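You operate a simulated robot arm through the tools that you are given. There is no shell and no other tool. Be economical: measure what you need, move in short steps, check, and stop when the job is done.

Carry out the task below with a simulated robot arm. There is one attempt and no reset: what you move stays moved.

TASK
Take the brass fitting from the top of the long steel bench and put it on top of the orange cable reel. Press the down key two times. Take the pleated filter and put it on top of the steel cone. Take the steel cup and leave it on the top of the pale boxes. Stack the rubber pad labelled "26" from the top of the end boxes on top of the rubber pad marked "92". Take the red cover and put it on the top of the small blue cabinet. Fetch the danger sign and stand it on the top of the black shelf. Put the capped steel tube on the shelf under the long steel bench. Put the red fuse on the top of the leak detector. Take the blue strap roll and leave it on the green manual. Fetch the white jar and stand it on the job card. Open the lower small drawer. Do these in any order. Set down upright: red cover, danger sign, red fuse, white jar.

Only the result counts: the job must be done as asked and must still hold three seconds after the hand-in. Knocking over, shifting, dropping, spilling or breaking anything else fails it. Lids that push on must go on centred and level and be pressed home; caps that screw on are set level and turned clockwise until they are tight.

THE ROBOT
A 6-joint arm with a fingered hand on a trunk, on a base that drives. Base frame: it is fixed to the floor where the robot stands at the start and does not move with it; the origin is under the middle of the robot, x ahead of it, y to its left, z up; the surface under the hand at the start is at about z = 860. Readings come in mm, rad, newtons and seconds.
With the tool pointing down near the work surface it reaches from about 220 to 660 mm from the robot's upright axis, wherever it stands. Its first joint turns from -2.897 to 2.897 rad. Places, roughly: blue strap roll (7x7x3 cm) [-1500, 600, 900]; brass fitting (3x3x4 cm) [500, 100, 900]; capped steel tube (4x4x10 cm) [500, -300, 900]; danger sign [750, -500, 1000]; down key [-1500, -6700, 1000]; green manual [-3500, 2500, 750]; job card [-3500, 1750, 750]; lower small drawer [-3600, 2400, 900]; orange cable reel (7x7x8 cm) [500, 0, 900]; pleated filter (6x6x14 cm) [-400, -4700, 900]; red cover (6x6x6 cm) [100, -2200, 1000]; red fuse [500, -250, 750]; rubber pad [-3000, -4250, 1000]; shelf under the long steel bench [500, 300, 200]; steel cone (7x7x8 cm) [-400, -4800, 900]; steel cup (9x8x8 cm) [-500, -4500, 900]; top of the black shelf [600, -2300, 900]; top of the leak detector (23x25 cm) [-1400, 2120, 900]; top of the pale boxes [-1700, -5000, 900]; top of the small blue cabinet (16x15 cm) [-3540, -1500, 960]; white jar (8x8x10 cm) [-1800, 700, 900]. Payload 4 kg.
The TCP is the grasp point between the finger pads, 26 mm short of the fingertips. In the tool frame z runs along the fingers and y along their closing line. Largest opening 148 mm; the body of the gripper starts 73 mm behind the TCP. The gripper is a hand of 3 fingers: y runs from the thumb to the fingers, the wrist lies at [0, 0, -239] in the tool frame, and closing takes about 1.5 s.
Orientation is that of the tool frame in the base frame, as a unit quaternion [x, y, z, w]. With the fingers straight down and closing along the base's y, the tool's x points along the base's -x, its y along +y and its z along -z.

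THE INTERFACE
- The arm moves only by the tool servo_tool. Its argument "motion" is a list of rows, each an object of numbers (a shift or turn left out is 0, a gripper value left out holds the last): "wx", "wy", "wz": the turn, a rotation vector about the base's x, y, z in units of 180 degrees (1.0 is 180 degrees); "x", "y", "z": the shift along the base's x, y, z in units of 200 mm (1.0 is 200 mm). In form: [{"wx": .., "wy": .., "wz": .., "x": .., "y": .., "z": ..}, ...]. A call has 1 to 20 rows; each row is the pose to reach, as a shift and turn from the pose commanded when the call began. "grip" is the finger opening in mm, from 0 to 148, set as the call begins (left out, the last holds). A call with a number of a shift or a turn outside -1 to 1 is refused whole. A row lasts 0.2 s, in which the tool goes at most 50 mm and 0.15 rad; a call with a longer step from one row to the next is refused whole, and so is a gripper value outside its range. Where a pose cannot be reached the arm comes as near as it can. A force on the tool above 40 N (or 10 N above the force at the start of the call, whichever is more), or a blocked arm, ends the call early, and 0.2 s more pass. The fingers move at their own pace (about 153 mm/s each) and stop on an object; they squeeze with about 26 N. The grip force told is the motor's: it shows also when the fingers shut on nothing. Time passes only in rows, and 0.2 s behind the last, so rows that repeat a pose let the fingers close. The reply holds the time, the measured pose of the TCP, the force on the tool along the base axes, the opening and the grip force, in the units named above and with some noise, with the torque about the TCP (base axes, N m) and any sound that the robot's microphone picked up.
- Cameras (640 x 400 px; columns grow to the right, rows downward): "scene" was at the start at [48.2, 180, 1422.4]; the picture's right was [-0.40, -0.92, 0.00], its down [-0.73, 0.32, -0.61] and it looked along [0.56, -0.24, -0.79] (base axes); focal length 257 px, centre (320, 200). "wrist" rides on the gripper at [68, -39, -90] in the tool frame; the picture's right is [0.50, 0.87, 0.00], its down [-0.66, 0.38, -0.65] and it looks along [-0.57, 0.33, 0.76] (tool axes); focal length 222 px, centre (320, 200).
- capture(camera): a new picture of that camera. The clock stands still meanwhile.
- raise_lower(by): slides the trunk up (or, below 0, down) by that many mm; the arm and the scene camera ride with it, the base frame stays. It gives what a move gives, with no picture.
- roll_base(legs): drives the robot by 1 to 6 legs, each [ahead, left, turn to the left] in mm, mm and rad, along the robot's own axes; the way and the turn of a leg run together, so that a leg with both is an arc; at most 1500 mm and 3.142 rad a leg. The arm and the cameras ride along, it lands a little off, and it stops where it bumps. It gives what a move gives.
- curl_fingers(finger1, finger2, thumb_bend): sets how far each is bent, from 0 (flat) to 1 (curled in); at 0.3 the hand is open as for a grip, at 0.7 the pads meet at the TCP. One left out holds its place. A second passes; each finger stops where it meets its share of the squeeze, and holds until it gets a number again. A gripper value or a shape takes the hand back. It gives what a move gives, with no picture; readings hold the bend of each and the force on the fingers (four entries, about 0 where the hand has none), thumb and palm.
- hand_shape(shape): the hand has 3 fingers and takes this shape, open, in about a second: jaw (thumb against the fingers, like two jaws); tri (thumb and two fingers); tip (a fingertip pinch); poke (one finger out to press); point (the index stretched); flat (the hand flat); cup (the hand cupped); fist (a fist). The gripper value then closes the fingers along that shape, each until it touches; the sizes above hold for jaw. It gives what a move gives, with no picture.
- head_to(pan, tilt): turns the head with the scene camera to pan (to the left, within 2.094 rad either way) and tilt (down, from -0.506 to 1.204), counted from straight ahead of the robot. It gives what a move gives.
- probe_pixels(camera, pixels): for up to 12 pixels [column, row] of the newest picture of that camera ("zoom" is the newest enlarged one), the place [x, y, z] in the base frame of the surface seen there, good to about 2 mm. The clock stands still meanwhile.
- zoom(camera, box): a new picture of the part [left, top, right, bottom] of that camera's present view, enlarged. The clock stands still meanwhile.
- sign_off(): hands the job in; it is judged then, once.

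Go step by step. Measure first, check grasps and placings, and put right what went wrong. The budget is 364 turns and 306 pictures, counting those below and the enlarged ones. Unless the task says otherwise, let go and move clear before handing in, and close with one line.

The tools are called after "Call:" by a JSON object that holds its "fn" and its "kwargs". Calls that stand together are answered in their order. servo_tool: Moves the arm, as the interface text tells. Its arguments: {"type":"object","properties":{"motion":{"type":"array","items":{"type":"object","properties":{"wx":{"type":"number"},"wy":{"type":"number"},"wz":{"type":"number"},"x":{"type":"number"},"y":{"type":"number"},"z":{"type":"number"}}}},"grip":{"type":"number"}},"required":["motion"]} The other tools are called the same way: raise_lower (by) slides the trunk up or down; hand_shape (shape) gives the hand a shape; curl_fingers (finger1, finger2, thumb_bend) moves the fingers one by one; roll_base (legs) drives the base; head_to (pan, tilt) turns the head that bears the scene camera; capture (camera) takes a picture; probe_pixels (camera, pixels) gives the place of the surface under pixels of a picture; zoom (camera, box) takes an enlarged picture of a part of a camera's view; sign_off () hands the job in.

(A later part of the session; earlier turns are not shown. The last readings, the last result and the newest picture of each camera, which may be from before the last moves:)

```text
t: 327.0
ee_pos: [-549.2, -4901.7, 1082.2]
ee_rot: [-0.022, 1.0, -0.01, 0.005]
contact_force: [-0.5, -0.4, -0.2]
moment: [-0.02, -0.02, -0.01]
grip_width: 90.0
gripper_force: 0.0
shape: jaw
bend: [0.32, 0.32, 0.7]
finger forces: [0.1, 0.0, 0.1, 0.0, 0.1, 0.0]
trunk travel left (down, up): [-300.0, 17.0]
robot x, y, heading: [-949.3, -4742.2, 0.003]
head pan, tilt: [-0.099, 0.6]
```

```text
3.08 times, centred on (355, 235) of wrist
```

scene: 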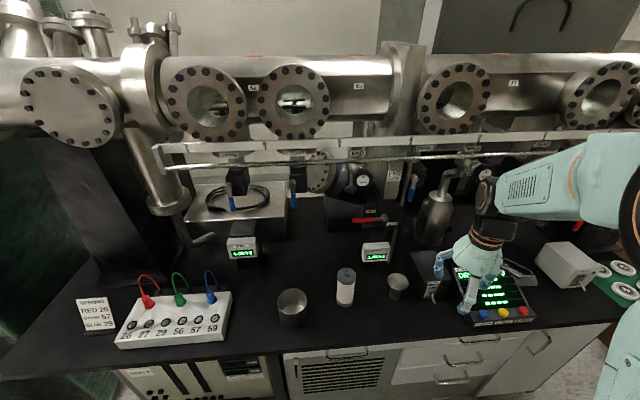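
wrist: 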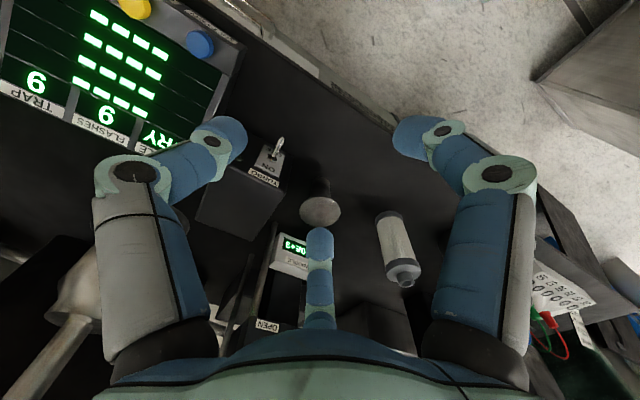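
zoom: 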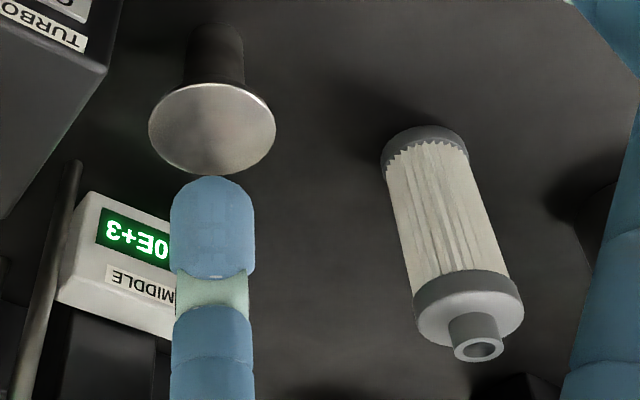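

Call:
{"fn": "probe_pixels", "kwargs": {"camera": "scene", "pixels": [[400, 158], [250, 160], [400, 143], [380, 250], [360, 180], [350, 215], [445, 195], [300, 120], [415, 105], [412, 185], [295, 205], [345, 240]]}}

```text
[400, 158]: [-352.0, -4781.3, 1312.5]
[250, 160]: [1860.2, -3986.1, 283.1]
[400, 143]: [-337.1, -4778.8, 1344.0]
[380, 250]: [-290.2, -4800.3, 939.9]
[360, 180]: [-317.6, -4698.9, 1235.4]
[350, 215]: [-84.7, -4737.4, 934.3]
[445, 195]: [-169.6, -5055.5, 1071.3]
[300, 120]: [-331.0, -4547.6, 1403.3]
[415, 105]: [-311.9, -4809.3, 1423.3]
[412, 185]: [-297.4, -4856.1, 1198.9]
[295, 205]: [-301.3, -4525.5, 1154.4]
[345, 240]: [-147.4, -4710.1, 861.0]
```

Filter centre ≈(-414,-4659), cone top centre (-416,-4821,932). A rail at x −352, z 1312 suggests a 25° tilt. Back up 75 mm, lower trunk, tilt, approach the filter.

Call:
{"fn": "servo_tool", "kwargs": {"motion": [{"z": 0.2, "y": 0.2}, {"z": 0.4, "y": 0.4}, {"z": 0.5, "y": 0.6}, {"z": 0.5, "y": 0.8}, {"z": 0.5, "y": 0.8}]}}

Call:
{"fn": "roll_base", "kwargs": {"legs": [[-70, 0, 0]]}}

Call:
{"fn": "raise_lower", "kwargs": {"by": -125}}

Call:
{"fn": "servo_tool", "kwargs": {"motion": [{"wy": -0.04, "z": 0.1}, {"wy": -0.08, "z": 0.2}, {"wy": -0.12, "z": 0.3}, {"wy": -0.139, "z": 0.3}, {"wy": -0.139, "z": 0.3}]}}

```text
refused: row 1 steps farther than a row can; nothing moved
```

```text
t: 328.1
ee_pos: [-618.8, -4901.1, 1084.4]
ee_rot: [-0.021, 1.0, -0.009, 0.005]
contact_force: [0.6, -0.2, -0.7]
moment: [-0.01, -0.02, 0.0]
grip_width: 90.1
gripper_force: 0.0
shape: jaw
bend: [0.32, 0.32, 0.7]
finger forces: [0.0, 0.0, 0.0, 0.0, 0.0, 0.0]
trunk travel left (down, up): [-300.0, 17.0]
robot x, y, heading: [-1021.6, -4738.1, 0.009]
head pan, tilt: [-0.099, 0.6]
```

```text
t: 329.6
ee_pos: [-617.5, -4902.9, 958.1]
ee_rot: [-0.02, 1.0, -0.01, 0.004]
contact_force: [0.3, -0.1, 0.1]
moment: [-0.02, -0.04, 0.01]
grip_width: 89.9
gripper_force: 0.1
shape: jaw
bend: [0.32, 0.32, 0.7]
finger forces: [0.0, 0.0, 0.1, 0.0, 0.1, 0.0]
trunk travel left (down, up): [-175.0, 142.0]
robot x, y, heading: [-1024.0, -4743.3, 0.002]
head pan, tilt: [-0.099, 0.6]
```

```text
t: 330.8
ee_pos: [-618.3, -4903.2, 1019.0]
ee_rot: [-0.019, 0.975, -0.014, 0.221]
contact_force: [-0.5, 0.4, 0.5]
moment: [0.01, 0.01, -0.01]
grip_width: 90.1
gripper_force: 0.2
shape: jaw
bend: [0.32, 0.32, 0.7]
finger forces: [0.0, 0.1, 0.0, 0.0, 0.1, 0.0]
trunk travel left (down, up): [-175.0, 142.0]
robot x, y, heading: [-1022.5, -4739.6, 0.003]
head pan, tilt: [-0.099, 0.6]
```

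Call:
{"fn": "servo_tool", "kwargs": {"motion": [{"z": 0.15, "y": 0.1}, {"z": 0.25, "y": 0.3}, {"z": 0.25, "y": 0.5}, {"z": 0.25, "y": 0.7}, {"z": 0.25, "y": 0.9}, {"z": 0.25, "y": 1.0, "x": 0.15}, {"z": 0.25, "y": 1.0, "x": 0.3}, {"z": 0.25, "y": 1.0, "x": 0.5}, {"z": 0.25, "y": 1.0, "x": 0.5}]}}

Call:
{"fn": "capture", "kwargs": {"camera": "wrist"}}

Call:
{"fn": "capture", "kwargs": {"camera": "scene"}}

```text
t: 332.8
ee_pos: [-518.6, -4704.0, 1070.0]
ee_rot: [-0.018, 0.975, -0.014, 0.22]
contact_force: [0.2, 0.4, 0.4]
moment: [0.0, -0.01, -0.02]
grip_width: 90.4
gripper_force: 0.1
shape: jaw
bend: [0.32, 0.32, 0.7]
finger forces: [0.0, 0.0, 0.1, 0.0, 0.0, 0.0]
trunk travel left (down, up): [-175.0, 142.0]
robot x, y, heading: [-1022.5, -4740.1, 0.01]
head pan, tilt: [-0.099, 0.6]
```

```text
163 pictures are left
```

wrist: 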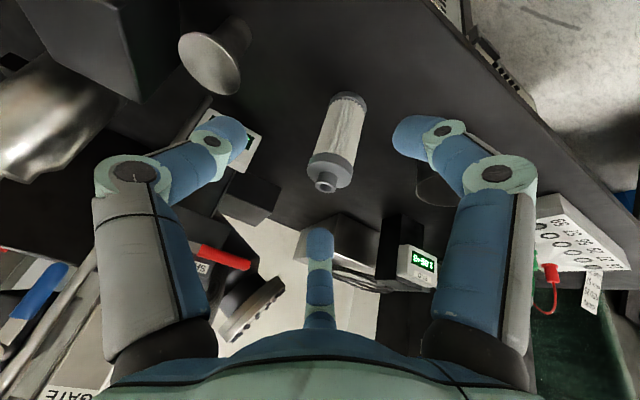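

```text
162 pictures are left
```

scene: 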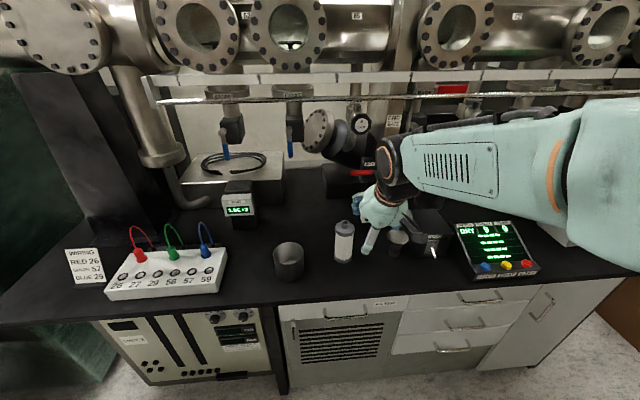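

Call:
{"fn": "probe_pixels", "kwargs": {"camera": "wrist", "pixels": [[325, 186], [310, 160], [352, 168], [330, 172], [345, 98], [325, 130], [362, 105], [342, 130]]}}

Call:
{"fn": "probe_pixels", "kwargs": {"camera": "scene", "pixels": [[343, 222], [336, 230], [352, 230], [343, 235], [343, 262]]}}

```text
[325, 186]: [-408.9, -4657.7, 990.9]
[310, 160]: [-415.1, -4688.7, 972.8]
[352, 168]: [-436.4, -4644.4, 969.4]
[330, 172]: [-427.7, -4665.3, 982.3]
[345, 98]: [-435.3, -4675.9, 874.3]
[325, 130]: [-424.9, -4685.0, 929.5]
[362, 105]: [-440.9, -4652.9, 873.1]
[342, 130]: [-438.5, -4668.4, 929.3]
```

```text
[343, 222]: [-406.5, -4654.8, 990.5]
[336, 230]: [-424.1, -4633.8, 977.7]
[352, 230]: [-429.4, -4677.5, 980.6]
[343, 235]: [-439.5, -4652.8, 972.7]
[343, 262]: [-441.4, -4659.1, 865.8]
```

Filter axis ≈(-413,-4661), radius ≈28. Move over and descend.

Call:
{"fn": "servo_tool", "kwargs": {"motion": [{"x": 0.15, "y": 0.07}, {"x": 0.3, "y": 0.14}, {"x": 0.45, "y": 0.21}, {"x": 0.528, "y": 0.213}, {"x": 0.528, "y": 0.213, "z": -0.2}, {"x": 0.528, "y": 0.213, "z": -0.4}, {"x": 0.528, "y": 0.213, "z": -0.6}, {"x": 0.528, "y": 0.213, "z": -0.6}]}}

Call:
{"fn": "capture", "kwargs": {"camera": "wrist"}}

```text
t: 334.6
ee_pos: [-415.7, -4656.9, 948.3]
ee_rot: [-0.018, 0.975, -0.015, 0.22]
contact_force: [0.1, -0.3, 0.0]
moment: [0.01, -0.01, 0.0]
grip_width: 90.0
gripper_force: 0.0
shape: jaw
bend: [0.32, 0.32, 0.7]
finger forces: [0.1, 0.0, 0.0, 0.0, 0.0, 0.1]
trunk travel left (down, up): [-175.0, 142.0]
robot x, y, heading: [-1021.0, -4741.9, 0.006]
head pan, tilt: [-0.099, 0.6]
```

```text
161 pictures are left
```

wrist: 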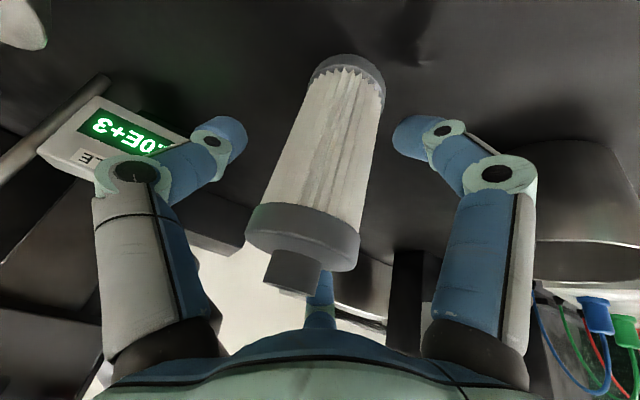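

Filter is centred. Close and lift.

Call:
{"fn": "servo_tool", "kwargs": {"motion": [{}, {}, {}, {}, {}, {}, {}], "grip": 0}}

Call:
{"fn": "servo_tool", "kwargs": {"motion": [{"z": 0.1}, {"z": 0.25}, {"z": 0.45}, {"z": 0.6}, {"z": 0.6}]}}

Call:
{"fn": "capture", "kwargs": {"camera": "wrist"}}

Call:
{"fn": "capture", "kwargs": {"camera": "scene"}}

```text
t: 336.2
ee_pos: [-416.3, -4657.6, 949.6]
ee_rot: [-0.018, 0.975, -0.014, 0.221]
contact_force: [-1.1, -0.1, 2.4]
moment: [-0.01, 0.15, 0.02]
grip_width: 46.5
gripper_force: 25.4
shape: jaw
bend: [0.77, 0.76, 0.7]
finger forces: [22.0, 21.4, 0.0, 0.1, 22.5, 0.0]
trunk travel left (down, up): [-175.0, 142.0]
robot x, y, heading: [-1022.3, -4742.6, 0.009]
head pan, tilt: [-0.099, 0.6]
```

```text
t: 337.4
ee_pos: [-409.2, -4659.1, 1069.1]
ee_rot: [-0.018, 0.975, -0.015, 0.221]
contact_force: [-0.3, -0.3, -1.1]
moment: [-0.02, 0.01, 0.0]
grip_width: 46.5
gripper_force: 25.7
shape: jaw
bend: [0.77, 0.77, 0.7]
finger forces: [21.1, 21.1, 0.0, 0.0, 22.4, 0.1]
trunk travel left (down, up): [-175.0, 142.0]
robot x, y, heading: [-1018.8, -4738.0, 0.005]
head pan, tilt: [-0.099, 0.6]
```

```text
160 pictures are left
```

wrist: 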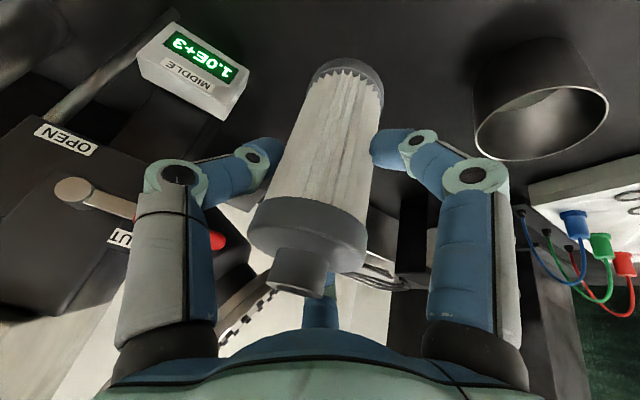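

```text
159 pictures are left
```

scene: 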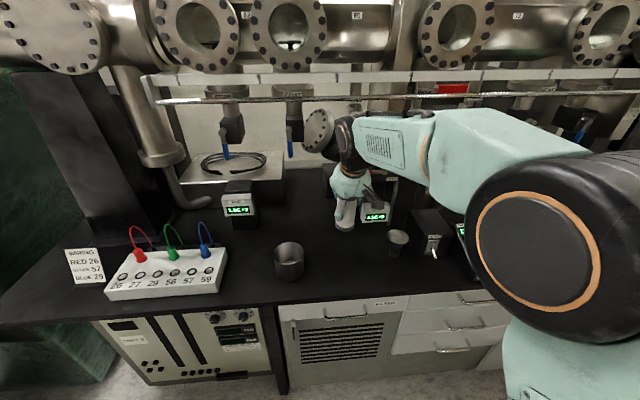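

Held. Move over the cone and check alignment.

Call:
{"fn": "servo_tool", "kwargs": {"motion": [{"y": -0.2, "x": -0.02}, {"y": -0.4, "x": -0.04}, {"y": -0.6, "x": -0.05}, {"y": -0.79, "x": -0.05}, {"y": -0.79, "x": -0.05}]}}

Call:
{"fn": "capture", "kwargs": {"camera": "wrist"}}

Call:
{"fn": "zoom", "kwargs": {"camera": "scene", "box": [320, 150, 460, 280]}}

```text
t: 338.6
ee_pos: [-421.1, -4816.6, 1070.7]
ee_rot: [-0.018, 0.975, -0.015, 0.221]
contact_force: [-0.5, -0.3, -1.1]
moment: [-0.02, 0.01, 0.02]
grip_width: 46.5
gripper_force: 26.2
shape: jaw
bend: [0.77, 0.77, 0.7]
finger forces: [21.2, 21.2, 0.1, 0.0, 22.5, 0.1]
trunk travel left (down, up): [-175.0, 142.0]
robot x, y, heading: [-1019.3, -4737.8, 0.003]
head pan, tilt: [-0.099, 0.6]
```

```text
158 pictures are left
```

wrist: 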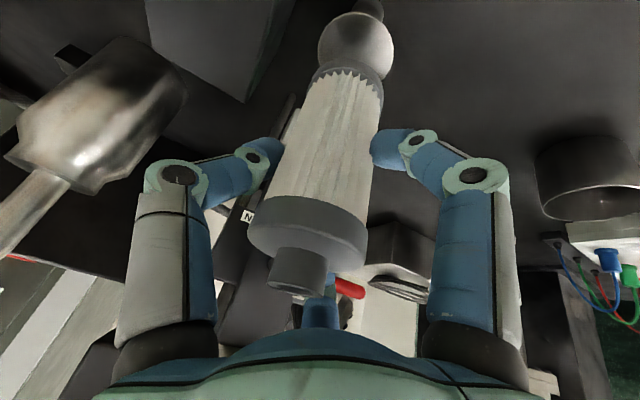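

```text
3.08 times, centred on (390, 215) of scene
```

zoom: 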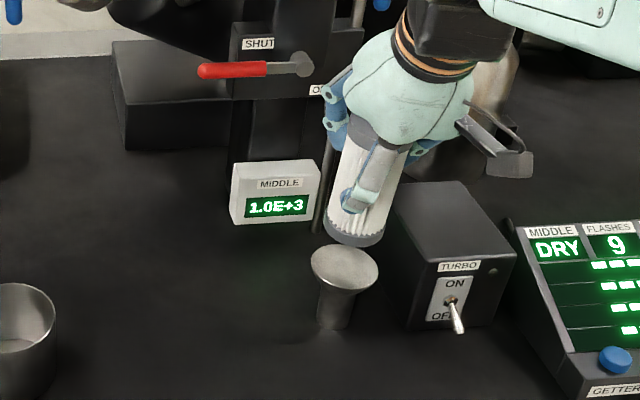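

Call:
{"fn": "probe_pixels", "kwargs": {"camera": "zoom", "pixels": [[328, 225], [381, 236], [352, 240], [345, 268], [313, 262], [377, 268], [352, 232], [358, 150]]}}

Call:
{"fn": "probe_pixels", "kwargs": {"camera": "wrist", "pixels": [[318, 72], [378, 92], [348, 75], [325, 130], [345, 140], [365, 150], [310, 225], [340, 232], [300, 262], [355, 20]]}}

```text
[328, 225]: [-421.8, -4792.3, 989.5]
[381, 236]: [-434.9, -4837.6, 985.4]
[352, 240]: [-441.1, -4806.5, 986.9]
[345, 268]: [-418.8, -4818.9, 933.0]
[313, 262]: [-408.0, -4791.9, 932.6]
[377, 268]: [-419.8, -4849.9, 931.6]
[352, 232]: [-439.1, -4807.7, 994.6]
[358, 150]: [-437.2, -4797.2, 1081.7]
```

```text
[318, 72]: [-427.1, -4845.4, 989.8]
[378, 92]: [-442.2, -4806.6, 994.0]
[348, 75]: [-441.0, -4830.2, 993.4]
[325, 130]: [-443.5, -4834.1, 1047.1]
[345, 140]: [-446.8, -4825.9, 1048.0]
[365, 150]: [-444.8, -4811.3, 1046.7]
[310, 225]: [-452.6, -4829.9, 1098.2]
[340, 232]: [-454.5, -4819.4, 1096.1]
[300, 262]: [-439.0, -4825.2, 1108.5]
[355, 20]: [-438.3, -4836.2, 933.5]
```

The filter leans ~6° toward the robot in hand. Rotate to make it upright and re-measure.

Call:
{"fn": "servo_tool", "kwargs": {"motion": [{"wy": 0.016, "x": 0.02}, {"wy": 0.033, "x": 0.045, "y": -0.012}, {"wy": 0.033, "x": 0.045, "y": -0.012}]}}

Call:
{"fn": "capture", "kwargs": {"camera": "wrist"}}

Call:
{"fn": "zoom", "kwargs": {"camera": "scene", "box": [340, 180, 430, 270]}}

```text
t: 339.4
ee_pos: [-412.5, -4820.3, 1068.7]
ee_rot: [-0.02, 0.985, -0.013, 0.17]
contact_force: [-0.1, 0.9, -2.0]
moment: [0.0, -0.05, -0.01]
grip_width: 46.5
gripper_force: 26.2
shape: jaw
bend: [0.77, 0.77, 0.7]
finger forces: [21.3, 21.2, 0.0, 0.0, 22.5, 0.0]
trunk travel left (down, up): [-175.0, 142.0]
robot x, y, heading: [-1022.5, -4745.4, 0.006]
head pan, tilt: [-0.099, 0.6]
```

```text
156 pictures are left
```

wrist: 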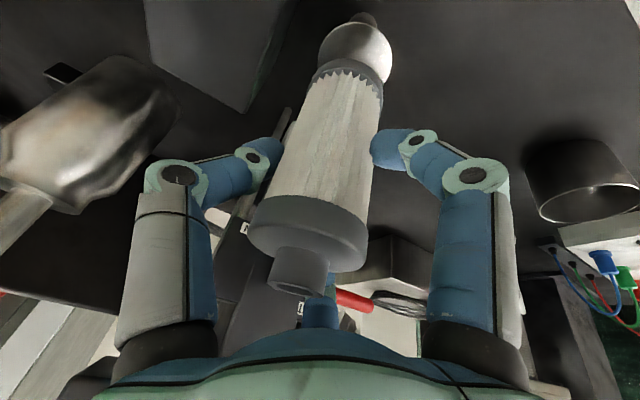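

```text
4.44 times, centred on (385, 225) of scene
```

zoom: 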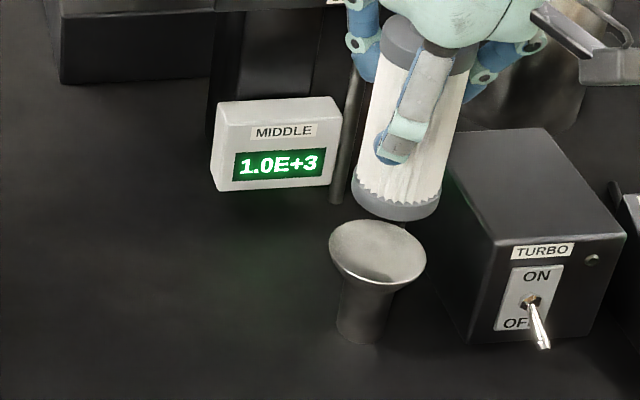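

Call:
{"fn": "probe_pixels", "kwargs": {"camera": "wrist", "pixels": [[318, 70], [348, 78], [376, 95], [335, 75], [300, 212], [330, 225], [355, 240], [320, 222], [362, 100], [258, 222]]}}

Call:
{"fn": "probe_pixels", "kwargs": {"camera": "zoom", "pixels": [[355, 185], [438, 200], [395, 213], [420, 210], [372, 205], [385, 45], [470, 65]]}}

```text
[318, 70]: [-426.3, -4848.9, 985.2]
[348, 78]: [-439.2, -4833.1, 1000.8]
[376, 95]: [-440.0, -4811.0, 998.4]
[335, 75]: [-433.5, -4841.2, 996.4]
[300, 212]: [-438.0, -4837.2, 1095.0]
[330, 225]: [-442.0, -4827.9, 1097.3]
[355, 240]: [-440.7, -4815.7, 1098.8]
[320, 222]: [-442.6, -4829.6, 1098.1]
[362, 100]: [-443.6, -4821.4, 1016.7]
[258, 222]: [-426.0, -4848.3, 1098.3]
```

```text
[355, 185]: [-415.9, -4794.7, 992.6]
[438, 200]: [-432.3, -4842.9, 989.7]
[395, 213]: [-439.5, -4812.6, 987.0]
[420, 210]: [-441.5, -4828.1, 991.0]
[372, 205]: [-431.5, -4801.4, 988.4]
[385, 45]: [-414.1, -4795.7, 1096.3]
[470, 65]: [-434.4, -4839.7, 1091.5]
```

Upright and centred within ~1 mm over the cone. Lower.

Call:
{"fn": "servo_tool", "kwargs": {"motion": [{"z": -0.08}, {"z": -0.16}, {"z": -0.2}, {"z": -0.215}, {"z": -0.215}]}}

Call:
{"fn": "servo_tool", "kwargs": {"motion": [{"z": -0.01}, {"z": -0.02}, {"z": -0.02}]}}

```text
t: 340.6
ee_pos: [-414.4, -4819.5, 1024.8]
ee_rot: [-0.02, 0.985, -0.013, 0.171]
contact_force: [-0.2, -0.2, -0.6]
moment: [-0.01, 0.01, 0.0]
grip_width: 46.4
gripper_force: 25.6
shape: jaw
bend: [0.77, 0.77, 0.7]
finger forces: [21.3, 21.0, 0.0, 0.0, 22.4, 0.0]
trunk travel left (down, up): [-175.0, 142.0]
robot x, y, heading: [-1021.0, -4740.5, 0.005]
head pan, tilt: [-0.099, 0.6]
```

```text
t: 341.4
ee_pos: [-413.9, -4820.1, 1021.3]
ee_rot: [-0.019, 0.985, -0.013, 0.171]
contact_force: [-1.0, -0.1, 0.3]
moment: [-0.01, -0.04, 0.01]
grip_width: 46.7
gripper_force: 25.9
shape: jaw
bend: [0.77, 0.77, 0.7]
finger forces: [21.4, 21.1, 0.0, 0.0, 22.6, 0.0]
trunk travel left (down, up): [-175.0, 142.0]
robot x, y, heading: [-1019.5, -4740.3, 0.012]
head pan, tilt: [-0.099, 0.6]
```

Call:
{"fn": "servo_tool", "kwargs": {"motion": [{"z": -0.01}, {"z": -0.02}, {"z": -0.02}]}}

Call:
{"fn": "zoom", "kwargs": {"camera": "scene", "box": [340, 180, 430, 270]}}

```text
t: 342.2
ee_pos: [-413.4, -4819.7, 1020.0]
ee_rot: [-0.019, 0.985, -0.013, 0.172]
contact_force: [-1.9, 0.2, 17.3]
moment: [-0.08, -0.01, 0.0]
grip_width: 46.8
gripper_force: 26.0
shape: jaw
bend: [0.77, 0.77, 0.69]
finger forces: [23.5, 22.9, 0.0, 0.0, 24.8, 0.0]
trunk travel left (down, up): [-175.0, 142.0]
robot x, y, heading: [-1017.9, -4740.0, 0.008]
head pan, tilt: [-0.099, 0.6]
```

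```text
4.44 times, centred on (385, 225) of scene
```

zoom: 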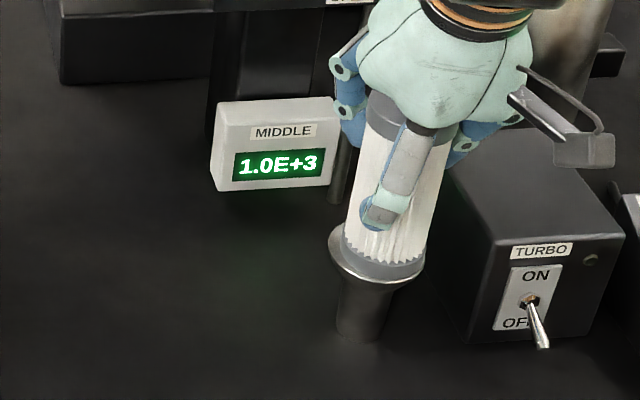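

On the cone. Relax 1.5 mm and release.

Call:
{"fn": "servo_tool", "kwargs": {"motion": [{"z": 0.008}, {"z": 0.008}]}}

Call:
{"fn": "servo_tool", "kwargs": {"motion": [{}, {}, {}, {}], "grip": 86}}

Call:
{"fn": "capture", "kwargs": {"camera": "wrist"}}

Call:
{"fn": "zoom", "kwargs": {"camera": "scene", "box": [340, 180, 430, 270]}}

```text
t: 342.8
ee_pos: [-415.3, -4820.0, 1019.4]
ee_rot: [-0.019, 0.985, -0.013, 0.171]
contact_force: [0.1, -1.0, 15.8]
moment: [-0.08, -0.04, -0.01]
grip_width: 47.0
gripper_force: 25.5
shape: jaw
bend: [0.77, 0.77, 0.69]
finger forces: [22.5, 23.3, 0.0, 0.0, 25.0, 0.0]
trunk travel left (down, up): [-175.0, 142.0]
robot x, y, heading: [-1025.0, -4742.1, 0.007]
head pan, tilt: [-0.099, 0.6]
```

```text
t: 343.8
ee_pos: [-412.8, -4819.3, 1017.9]
ee_rot: [-0.02, 0.985, -0.013, 0.17]
contact_force: [-0.3, 0.2, 0.1]
moment: [-0.04, -0.03, 0.01]
grip_width: 85.4
gripper_force: 0.1
shape: jaw
bend: [0.33, 0.33, 0.7]
finger forces: [0.1, 0.0, 0.0, 0.0, 0.0, 0.1]
trunk travel left (down, up): [-175.0, 142.0]
robot x, y, heading: [-1017.3, -4744.0, 0.008]
head pan, tilt: [-0.099, 0.6]
```

```text
153 pictures are left
```

wrist: 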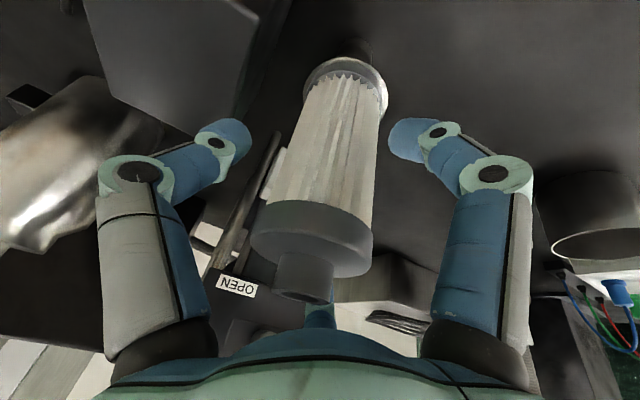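

```text
4.44 times, centred on (385, 225) of scene
```

zoom: 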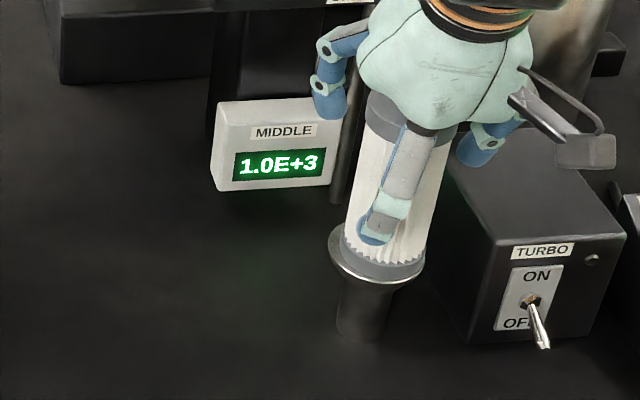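

Standing on the cone. Rise 125 mm vertically, then retreat.

Call:
{"fn": "servo_tool", "kwargs": {"motion": [{"z": 0.1}, {"z": 0.25}, {"z": 0.4}, {"z": 0.55}, {"z": 0.64}, {"z": 0.64, "x": -0.2}, {"z": 0.64, "x": -0.4}, {"z": 0.64, "x": -0.6}, {"z": 0.64, "x": -0.6}]}}

Call:
{"fn": "capture", "kwargs": {"camera": "scene"}}

Call:
{"fn": "capture", "kwargs": {"camera": "wrist"}}

```text
t: 345.8
ee_pos: [-530.7, -4818.5, 1146.5]
ee_rot: [-0.02, 0.985, -0.013, 0.169]
contact_force: [0.2, 0.6, 0.4]
moment: [0.0, 0.03, 0.04]
grip_width: 85.2
gripper_force: 0.1
shape: jaw
bend: [0.33, 0.33, 0.7]
finger forces: [0.1, 0.0, 0.0, 0.1, 0.0, 0.0]
trunk travel left (down, up): [-175.0, 142.0]
robot x, y, heading: [-1022.7, -4740.0, 0.008]
head pan, tilt: [-0.099, 0.6]
```

```text
151 pictures are left
```

scene: 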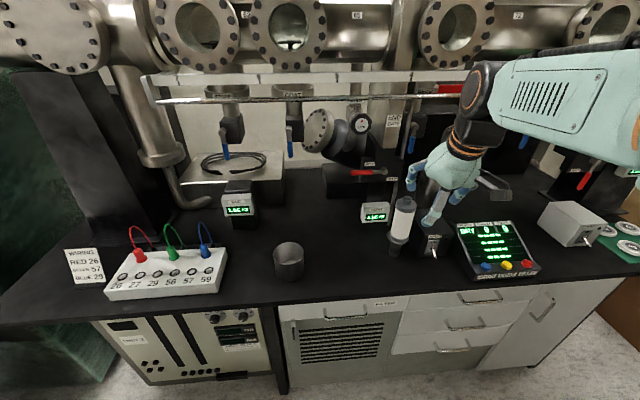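

```text
150 pictures are left
```

wrist: 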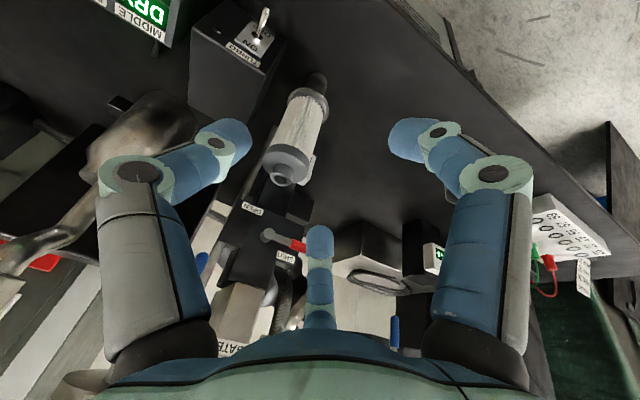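

Now the steel cup: measure rim and neighbours.

Call:
{"fn": "zoom", "kwargs": {"camera": "scene", "box": [200, 200, 340, 300]}}

Call:
{"fn": "probe_pixels", "kwargs": {"camera": "scene", "pixels": [[275, 250], [304, 250], [289, 242], [289, 257], [289, 275], [275, 262], [304, 262], [225, 255], [222, 285], [240, 225], [208, 250]]}}

```text
4.00 times, centred on (270, 250) of scene
```

zoom: 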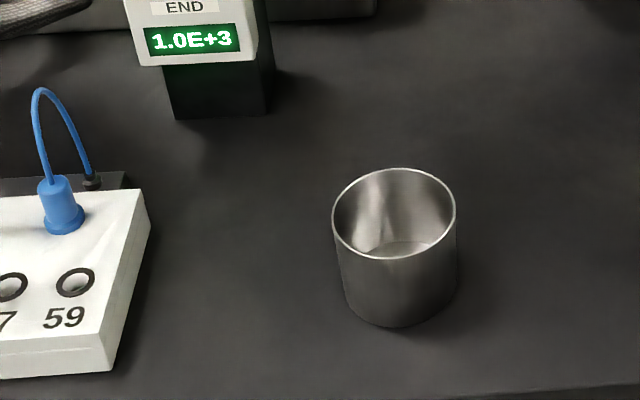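

```text
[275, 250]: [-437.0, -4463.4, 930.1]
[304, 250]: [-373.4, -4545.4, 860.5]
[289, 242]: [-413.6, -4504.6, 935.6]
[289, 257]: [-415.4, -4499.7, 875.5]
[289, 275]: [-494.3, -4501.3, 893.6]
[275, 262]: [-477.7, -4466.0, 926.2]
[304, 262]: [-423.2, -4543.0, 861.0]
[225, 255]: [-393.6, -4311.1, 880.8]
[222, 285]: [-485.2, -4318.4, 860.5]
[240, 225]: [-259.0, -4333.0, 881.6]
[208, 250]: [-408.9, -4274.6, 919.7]
```

Call:
{"fn": "probe_pixels", "kwargs": {"camera": "zoom", "pixels": [[335, 212], [453, 212], [395, 170], [395, 255], [400, 300], [350, 270], [448, 270], [395, 245]]}}

```text
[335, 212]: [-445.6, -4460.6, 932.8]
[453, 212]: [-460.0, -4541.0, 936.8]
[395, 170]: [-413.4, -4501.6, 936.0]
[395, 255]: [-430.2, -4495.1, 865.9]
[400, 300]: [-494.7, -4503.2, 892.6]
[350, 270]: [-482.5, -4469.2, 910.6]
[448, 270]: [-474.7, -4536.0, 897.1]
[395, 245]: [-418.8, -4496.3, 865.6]
```

Cup centre ≈(-454,-4501), radius 41, rim z 936. Move over it.

Call:
{"fn": "servo_tool", "kwargs": {"motion": [{"y": 0.2}, {"y": 0.4}, {"y": 0.6}, {"y": 0.8}, {"y": 1.0}, {"y": 1.0}], "grip": 125}}

Call:
{"fn": "servo_tool", "kwargs": {"motion": [{"y": 0.2, "x": 0.1}, {"y": 0.4, "x": 0.25}, {"y": 0.585, "x": 0.38}, {"y": 0.585, "x": 0.38, "z": -0.2}, {"y": 0.585, "x": 0.38, "z": -0.4}, {"y": 0.585, "x": 0.38, "z": -0.6}, {"y": 0.585, "x": 0.38, "z": -0.6}]}}

Call:
{"fn": "capture", "kwargs": {"camera": "wrist"}}

```text
t: 347.2
ee_pos: [-533.6, -4619.5, 1149.3]
ee_rot: [-0.02, 0.985, -0.013, 0.17]
contact_force: [0.4, 0.1, -0.7]
moment: [-0.01, 0.0, 0.0]
grip_width: 124.9
gripper_force: 0.0
shape: jaw
bend: [0.25, 0.25, 0.41]
finger forces: [0.0, 0.1, 0.0, 0.0, 0.0, 0.0]
trunk travel left (down, up): [-175.0, 142.0]
robot x, y, heading: [-1016.7, -4748.0, 0.003]
head pan, tilt: [-0.099, 0.6]
```

```text
t: 348.8
ee_pos: [-457.3, -4504.8, 1027.8]
ee_rot: [-0.02, 0.985, -0.014, 0.17]
contact_force: [0.2, -0.1, -0.1]
moment: [-0.02, -0.02, 0.03]
grip_width: 125.0
gripper_force: 0.1
shape: jaw
bend: [0.25, 0.25, 0.41]
finger forces: [0.0, 0.0, 0.1, 0.0, 0.1, 0.0]
trunk travel left (down, up): [-175.0, 142.0]
robot x, y, heading: [-1016.4, -4738.1, 0.01]
head pan, tilt: [-0.099, 0.6]
```

```text
148 pictures are left
```

wrist: 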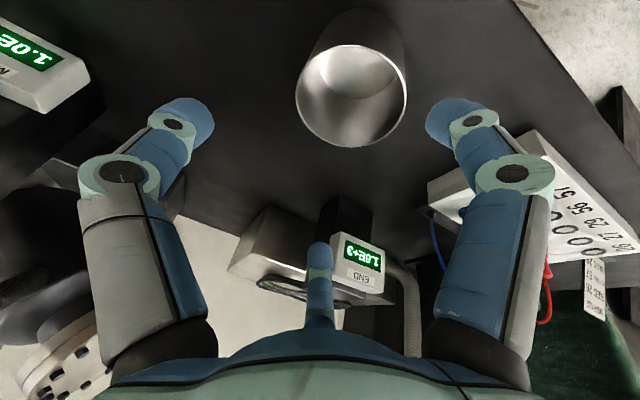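

Call:
{"fn": "probe_pixels", "kwargs": {"camera": "wrist", "pixels": [[298, 100], [404, 85], [352, 145], [353, 48], [350, 15], [312, 60]]}}

```text
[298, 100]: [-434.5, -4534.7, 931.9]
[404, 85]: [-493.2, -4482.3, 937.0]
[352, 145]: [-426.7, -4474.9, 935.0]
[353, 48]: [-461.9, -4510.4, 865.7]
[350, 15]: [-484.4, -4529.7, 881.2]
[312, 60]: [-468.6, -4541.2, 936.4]
```

Centred. Descend and close.

Call:
{"fn": "servo_tool", "kwargs": {"motion": [{"z": -0.2}, {"z": -0.4}, {"z": -0.53}, {"z": -0.59}, {"z": -0.59}]}}

Call:
{"fn": "servo_tool", "kwargs": {"motion": [{}, {}, {}, {}, {}, {}, {}], "grip": 0}}

Call:
{"fn": "capture", "kwargs": {"camera": "wrist"}}

```text
t: 350.0
ee_pos: [-458.0, -4506.0, 910.8]
ee_rot: [-0.019, 0.985, -0.014, 0.17]
contact_force: [-0.7, -0.2, 0.0]
moment: [-0.01, 0.0, 0.03]
grip_width: 124.9
gripper_force: 0.1
shape: jaw
bend: [0.25, 0.25, 0.41]
finger forces: [0.0, 0.1, 0.0, 0.0, 0.1, 0.1]
trunk travel left (down, up): [-175.0, 142.0]
robot x, y, heading: [-1020.6, -4739.2, 0.007]
head pan, tilt: [-0.099, 0.6]
```

```text
t: 351.6
ee_pos: [-457.7, -4505.7, 910.4]
ee_rot: [-0.021, 0.985, -0.013, 0.17]
contact_force: [0.2, 0.5, 1.7]
moment: [-0.02, 0.13, 0.01]
grip_width: 69.8
gripper_force: 26.4
shape: jaw
bend: [0.32, 0.36, 0.7]
finger forces: [23.2, 21.4, 0.0, 0.0, 23.5, 0.0]
trunk travel left (down, up): [-175.0, 142.0]
robot x, y, heading: [-1021.3, -4742.2, 0.008]
head pan, tilt: [-0.099, 0.6]
```

```text
147 pictures are left
```

wrist: 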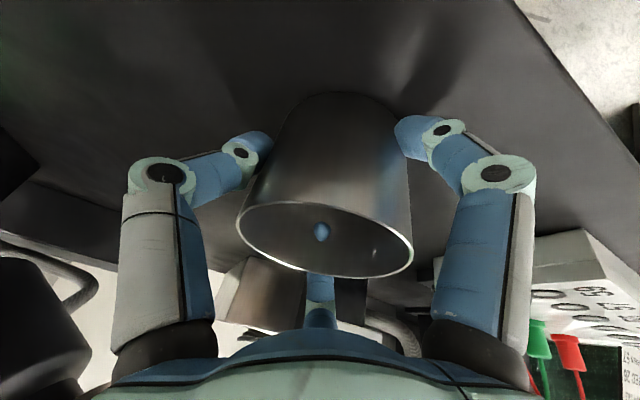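

Cup gripped. Lift, retract clear of the counter, then move to the pale boxes (turning right).

Call:
{"fn": "servo_tool", "kwargs": {"motion": [{"z": 0.1}, {"z": 0.3}, {"z": 0.5}, {"z": 0.75}, {"z": 0.75, "x": -0.2}, {"z": 0.75, "x": -0.4}, {"z": 0.75, "x": -0.6}, {"z": 0.75, "x": -0.8}, {"z": 0.75, "x": -0.8}]}}

Call:
{"fn": "roll_base", "kwargs": {"legs": [[60, -260, 0], [0, 0, -1.57], [0, 0, -1.57]]}}

Call:
{"fn": "head_to", "kwargs": {"pan": 0.0, "tilt": 0.5}}

Call:
{"fn": "capture", "kwargs": {"camera": "scene"}}

```text
t: 353.6
ee_pos: [-618.5, -4503.2, 1056.8]
ee_rot: [-0.019, 0.985, -0.013, 0.17]
contact_force: [0.4, -0.3, -1.8]
moment: [-0.05, 0.01, 0.02]
grip_width: 69.5
gripper_force: 26.0
shape: jaw
bend: [0.32, 0.36, 0.7]
finger forces: [23.0, 21.2, 0.0, 0.0, 23.6, 0.1]
trunk travel left (down, up): [-175.0, 142.0]
robot x, y, heading: [-1022.9, -4741.2, 0.006]
head pan, tilt: [-0.099, 0.6]
```

```text
t: 364.2
ee_pos: [-1380.0, -5203.0, 1057.2]
ee_rot: [0.985, -0.017, -0.17, -0.019]
contact_force: [0.5, 0.2, -2.4]
moment: [0.02, -0.04, -0.02]
grip_width: 68.8
gripper_force: 26.2
shape: jaw
bend: [0.33, 0.36, 0.7]
finger forces: [22.4, 21.1, 0.0, 0.0, 22.9, 0.0]
trunk travel left (down, up): [-175.0, 142.0]
robot x, y, heading: [-961.1, -4997.4, 3.075]
head pan, tilt: [-0.099, 0.6]
```

```text
t: 364.9
ee_pos: [-1379.2, -5201.8, 1057.4]
ee_rot: [0.985, -0.017, -0.169, -0.019]
contact_force: [1.2, -0.2, -2.5]
moment: [0.03, 0.04, 0.04]
grip_width: 68.9
gripper_force: 25.7
shape: jaw
bend: [0.33, 0.36, 0.7]
finger forces: [22.4, 21.2, 0.1, 0.1, 22.9, 0.1]
trunk travel left (down, up): [-175.0, 142.0]
robot x, y, heading: [-961.4, -4995.0, 3.075]
head pan, tilt: [0.0, 0.499]
```

```text
146 pictures are left
```

scene: 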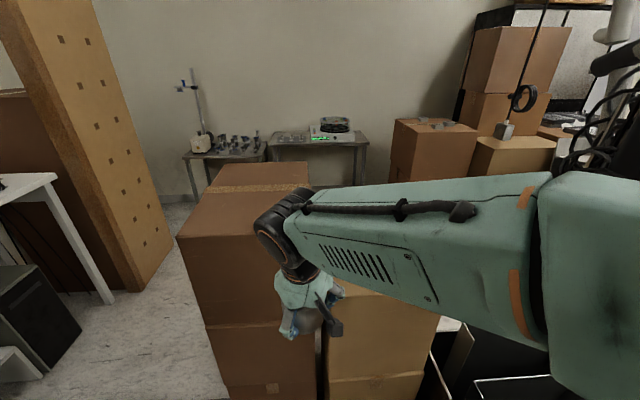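

Call:
{"fn": "servo_tool", "kwargs": {"motion": [{"y": 0.2}, {"y": 0.4}, {"y": 0.6}, {"y": 0.8}, {"y": 1.0}, {"y": 1.0}]}}

Call:
{"fn": "roll_base", "kwargs": {"legs": [[130, 0, 0.066]]}}

Call:
{"fn": "head_to", "kwargs": {"pan": -0.1, "tilt": 0.7}}

Call:
{"fn": "capture", "kwargs": {"camera": "scene"}}

Call:
{"fn": "capture", "kwargs": {"camera": "wrist"}}

```text
t: 366.3
ee_pos: [-1380.9, -5001.0, 1059.3]
ee_rot: [0.985, -0.018, -0.169, -0.02]
contact_force: [0.2, -0.4, -2.3]
moment: [0.0, 0.01, -0.01]
grip_width: 68.6
gripper_force: 25.8
shape: jaw
bend: [0.33, 0.36, 0.7]
finger forces: [22.5, 21.2, 0.0, 0.0, 23.2, 0.0]
trunk travel left (down, up): [-175.0, 142.0]
robot x, y, heading: [-960.2, -4996.0, 3.071]
head pan, tilt: [0.0, 0.499]
```

```text
t: 367.6
ee_pos: [-1509.2, -5026.7, 1059.6]
ee_rot: [0.985, 0.015, -0.17, -0.015]
contact_force: [-0.7, -0.2, -3.5]
moment: [0.05, -0.03, -0.01]
grip_width: 68.7
gripper_force: 25.7
shape: jaw
bend: [0.33, 0.36, 0.7]
finger forces: [22.5, 21.2, 0.0, 0.0, 23.0, 0.0]
trunk travel left (down, up): [-175.0, 142.0]
robot x, y, heading: [-1086.1, -4990.7, -3.141]
head pan, tilt: [0.0, 0.499]
```

```text
t: 368.3
ee_pos: [-1509.2, -5026.5, 1060.8]
ee_rot: [0.985, 0.016, -0.17, -0.014]
contact_force: [-0.2, 0.0, -1.4]
moment: [0.05, -0.04, 0.0]
grip_width: 68.5
gripper_force: 25.9
shape: jaw
bend: [0.33, 0.36, 0.7]
finger forces: [22.5, 21.2, 0.0, 0.1, 23.1, 0.0]
trunk travel left (down, up): [-175.0, 142.0]
robot x, y, heading: [-1090.5, -4988.3, -3.139]
head pan, tilt: [-0.099, 0.7]
```

```text
145 pictures are left
```

scene: 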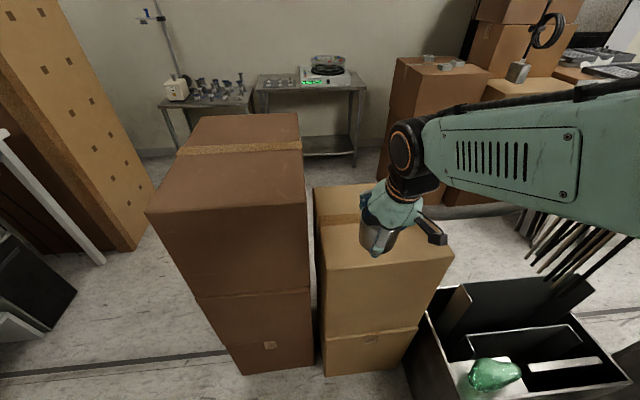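

```text
144 pictures are left
```

wrist: 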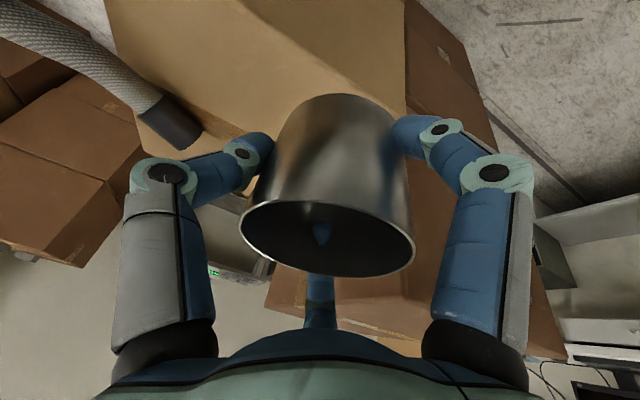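

Call:
{"fn": "probe_pixels", "kwargs": {"camera": "scene", "pixels": [[345, 250], [340, 200], [420, 260], [330, 262], [370, 200], [317, 190], [320, 225]]}}

Call:
{"fn": "probe_pixels", "kwargs": {"camera": "wrist", "pixels": [[260, 80], [180, 40], [175, 125], [330, 60], [345, 105], [405, 110]]}}

```text
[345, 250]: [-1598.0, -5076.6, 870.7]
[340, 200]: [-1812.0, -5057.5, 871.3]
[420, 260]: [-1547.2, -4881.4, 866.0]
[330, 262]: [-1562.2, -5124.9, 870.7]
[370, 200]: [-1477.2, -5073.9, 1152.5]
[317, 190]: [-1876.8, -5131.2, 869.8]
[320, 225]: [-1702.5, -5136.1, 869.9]
```

```text
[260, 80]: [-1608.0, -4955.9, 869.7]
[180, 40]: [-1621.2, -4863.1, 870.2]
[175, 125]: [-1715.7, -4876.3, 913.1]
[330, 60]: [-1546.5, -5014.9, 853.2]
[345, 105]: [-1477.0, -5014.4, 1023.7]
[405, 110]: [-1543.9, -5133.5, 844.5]
```

Box top z 870.5. Move over (-1650,-5020) and lower to contact (expected TCP z≈921).

Call:
{"fn": "servo_tool", "kwargs": {"motion": [{"x": -0.2}, {"x": -0.4}, {"x": -0.6}, {"x": -0.71}, {"x": -0.71, "z": -0.2}, {"x": -0.71, "z": -0.4}, {"x": -0.71, "z": -0.55}, {"x": -0.71, "z": -0.65}, {"x": -0.71, "z": -0.67}, {"x": -0.71, "z": -0.67}]}}

Call:
{"fn": "servo_tool", "kwargs": {"motion": [{"z": -0.01}, {"z": -0.02}, {"z": -0.02}]}}

Call:
{"fn": "capture", "kwargs": {"camera": "wrist"}}

```text
t: 370.5
ee_pos: [-1653.0, -5026.9, 924.1]
ee_rot: [0.985, 0.016, -0.17, -0.014]
contact_force: [0.2, 1.2, -1.7]
moment: [0.01, -0.01, 0.01]
grip_width: 68.6
gripper_force: 26.2
shape: jaw
bend: [0.33, 0.36, 0.7]
finger forces: [22.4, 21.1, 0.0, 0.0, 22.8, 0.0]
trunk travel left (down, up): [-175.0, 142.0]
robot x, y, heading: [-1086.4, -4989.7, -3.14]
head pan, tilt: [-0.099, 0.7]
```

```text
t: 371.3
ee_pos: [-1651.0, -5025.2, 920.8]
ee_rot: [0.985, 0.016, -0.171, -0.014]
contact_force: [-1.6, 0.8, 1.8]
moment: [-0.04, -0.09, -0.02]
grip_width: 68.4
gripper_force: 25.9
shape: jaw
bend: [0.33, 0.36, 0.7]
finger forces: [22.9, 22.5, 0.1, 0.0, 23.6, 0.1]
trunk travel left (down, up): [-175.0, 142.0]
robot x, y, heading: [-1086.8, -4990.8, -3.14]
head pan, tilt: [-0.099, 0.7]
```

```text
143 pictures are left
```

wrist: 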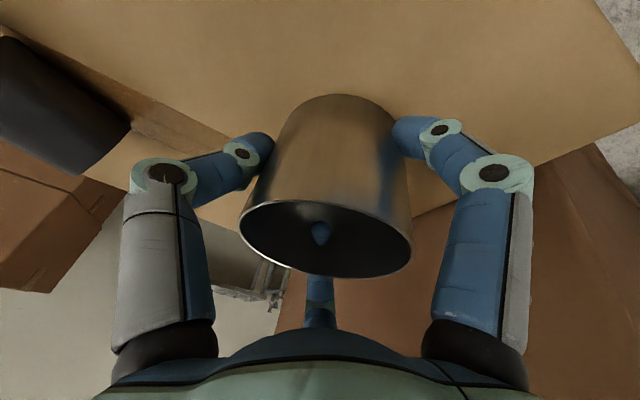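

Touching (≈3.5 N change). Lower 1 mm more, release, and rise.

Call:
{"fn": "servo_tool", "kwargs": {"motion": [{"z": -0.006}, {"z": -0.006}]}}

Call:
{"fn": "servo_tool", "kwargs": {"motion": [{}, {}, {}, {}, {"z": 0.1}, {"z": 0.3}, {"z": 0.5}, {"z": 0.7}, {"z": 0.7, "x": 0.2}, {"z": 0.7, "x": 0.4}, {"z": 0.7, "x": 0.4}], "grip": 125}}

Call:
{"fn": "capture", "kwargs": {"camera": "wrist"}}

Call:
{"fn": "capture", "kwargs": {"camera": "scene"}}

```text
t: 371.9
ee_pos: [-1650.2, -5026.7, 919.6]
ee_rot: [0.985, 0.016, -0.171, -0.014]
contact_force: [-2.7, 1.4, 9.3]
moment: [0.01, -0.24, 0.04]
grip_width: 68.1
gripper_force: 26.2
shape: jaw
bend: [0.33, 0.36, 0.7]
finger forces: [24.7, 24.2, 0.0, 0.0, 25.2, 0.0]
trunk travel left (down, up): [-175.0, 142.0]
robot x, y, heading: [-1091.2, -4986.8, -3.14]
head pan, tilt: [-0.099, 0.7]
```

```text
t: 374.3
ee_pos: [-1568.6, -5027.0, 1058.0]
ee_rot: [0.985, 0.016, -0.169, -0.015]
contact_force: [0.1, 0.1, 0.4]
moment: [-0.03, 0.0, 0.0]
grip_width: 125.0
gripper_force: 0.1
shape: jaw
bend: [0.25, 0.25, 0.41]
finger forces: [0.0, 0.0, 0.1, 0.0, 0.0, 0.1]
trunk travel left (down, up): [-175.0, 142.0]
robot x, y, heading: [-1085.9, -4990.0, -3.145]
head pan, tilt: [-0.099, 0.7]
```

```text
142 pictures are left
```

wrist: 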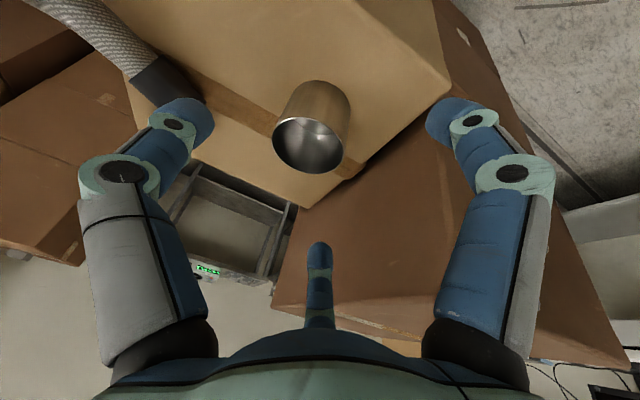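

```text
141 pictures are left
```

scene: 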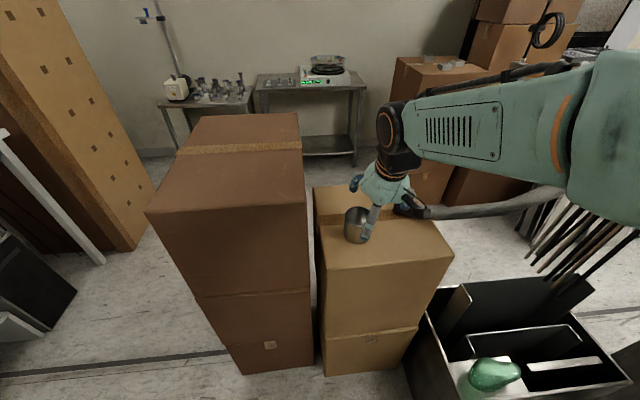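

Cup stands on the pale boxes. Zoom to see the pads on the end boxes.

Call:
{"fn": "zoom", "kwargs": {"camera": "scene", "box": [380, 30, 500, 110]}}

Call:
{"fn": "probe_pixels", "kwargs": {"camera": "scene", "pixels": [[430, 62], [455, 66], [445, 80], [405, 58], [490, 75], [400, 100]]}}

```text
5.00 times, centred on (440, 70) of scene
```

zoom: 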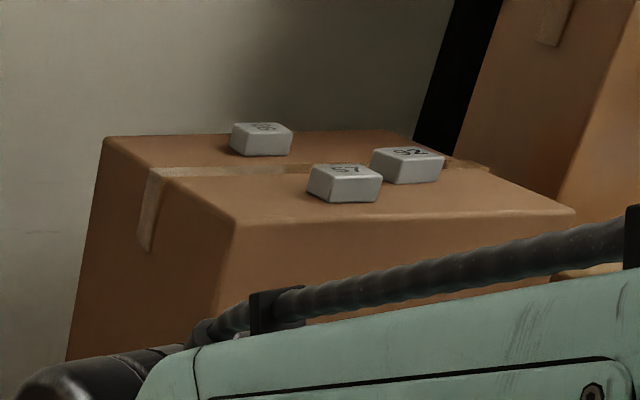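

```text
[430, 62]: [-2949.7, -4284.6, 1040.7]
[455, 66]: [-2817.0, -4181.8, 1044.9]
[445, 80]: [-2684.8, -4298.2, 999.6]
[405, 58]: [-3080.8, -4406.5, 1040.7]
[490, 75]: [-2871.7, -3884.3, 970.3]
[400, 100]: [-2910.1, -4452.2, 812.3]
```

The pads 26, 57 and 92 are square and sit together on the end boxes. Retract, and drive around box 2 to reach them.

Call:
{"fn": "servo_tool", "kwargs": {"motion": [{"z": 0.2, "x": 0.1}, {"z": 0.4, "x": 0.25}, {"z": 0.4, "x": 0.4}, {"z": 0.4, "x": 0.5}, {"z": 0.4, "x": 0.5}], "grip": 100}}

Call:
{"fn": "roll_base", "kwargs": {"legs": [[-90, 0, 0], [0, 860, 0], [1400, 0, 0]]}}

```text
t: 375.5
ee_pos: [-1468.5, -5026.8, 1141.0]
ee_rot: [0.985, 0.016, -0.17, -0.014]
contact_force: [0.2, -0.1, -0.2]
moment: [0.01, 0.0, 0.02]
grip_width: 100.4
gripper_force: 0.0
shape: jaw
bend: [0.29, 0.29, 0.72]
finger forces: [0.0, 0.0, 0.0, 0.0, 0.0, 0.0]
trunk travel left (down, up): [-175.0, 142.0]
robot x, y, heading: [-1089.7, -4991.8, -3.142]
head pan, tilt: [-0.099, 0.7]
```

```text
t: 390.8
ee_pos: [-2799.9, -5865.9, 1140.5]
ee_rot: [0.985, 0.005, -0.169, -0.016]
contact_force: [0.3, -0.1, -0.1]
moment: [-0.04, 0.0, 0.0]
grip_width: 100.5
gripper_force: 0.2
shape: jaw
bend: [0.29, 0.29, 0.72]
finger forces: [0.0, 0.0, 0.0, 0.0, 0.1, 0.0]
trunk travel left (down, up): [-175.0, 142.0]
robot x, y, heading: [-2417.9, -5837.1, 3.123]
head pan, tilt: [-0.099, 0.7]
```

Call:
{"fn": "roll_base", "kwargs": {"legs": [[0, -1430, 0.018]]}}

Call:
{"fn": "head_to", "kwargs": {"pan": 0.0, "tilt": 0.6}}

Call:
{"fn": "capture", "kwargs": {"camera": "scene"}}

Call:
{"fn": "capture", "kwargs": {"camera": "wrist"}}

```text
t: 403.5
ee_pos: [-2780.6, -4445.1, 1140.7]
ee_rot: [0.985, 0.013, -0.17, -0.015]
contact_force: [0.0, -0.6, 0.9]
moment: [0.0, -0.01, 0.01]
grip_width: 100.1
gripper_force: 0.0
shape: jaw
bend: [0.29, 0.29, 0.72]
finger forces: [0.1, 0.0, 0.1, 0.0, 0.0, 0.0]
trunk travel left (down, up): [-175.0, 142.0]
robot x, y, heading: [-2402.5, -4409.1, 3.129]
head pan, tilt: [-0.099, 0.7]
```

```text
t: 404.2
ee_pos: [-2780.6, -4445.3, 1141.7]
ee_rot: [0.985, 0.012, -0.17, -0.014]
contact_force: [0.4, 0.1, 1.2]
moment: [-0.01, -0.01, -0.02]
grip_width: 100.3
gripper_force: 0.0
shape: jaw
bend: [0.29, 0.29, 0.72]
finger forces: [0.0, 0.0, 0.1, 0.0, 0.1, 0.1]
trunk travel left (down, up): [-175.0, 142.0]
robot x, y, heading: [-2401.8, -4412.9, 3.138]
head pan, tilt: [0.0, 0.6]
```

```text
139 pictures are left
```

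scene: 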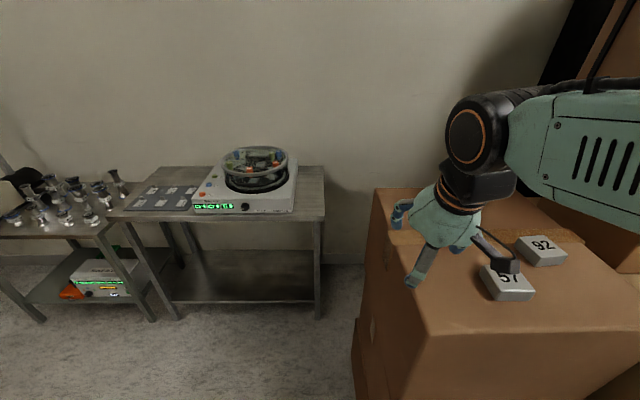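

```text
138 pictures are left
```

wrist: 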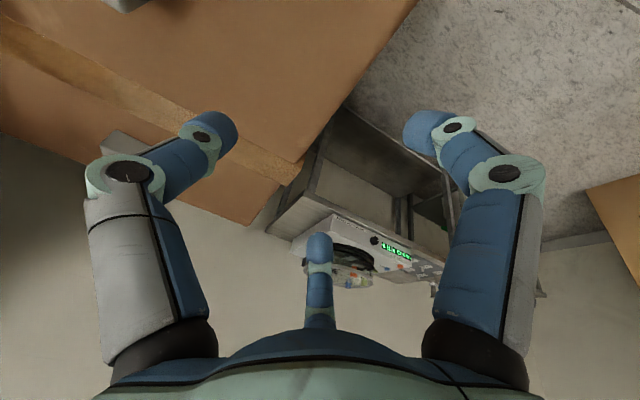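

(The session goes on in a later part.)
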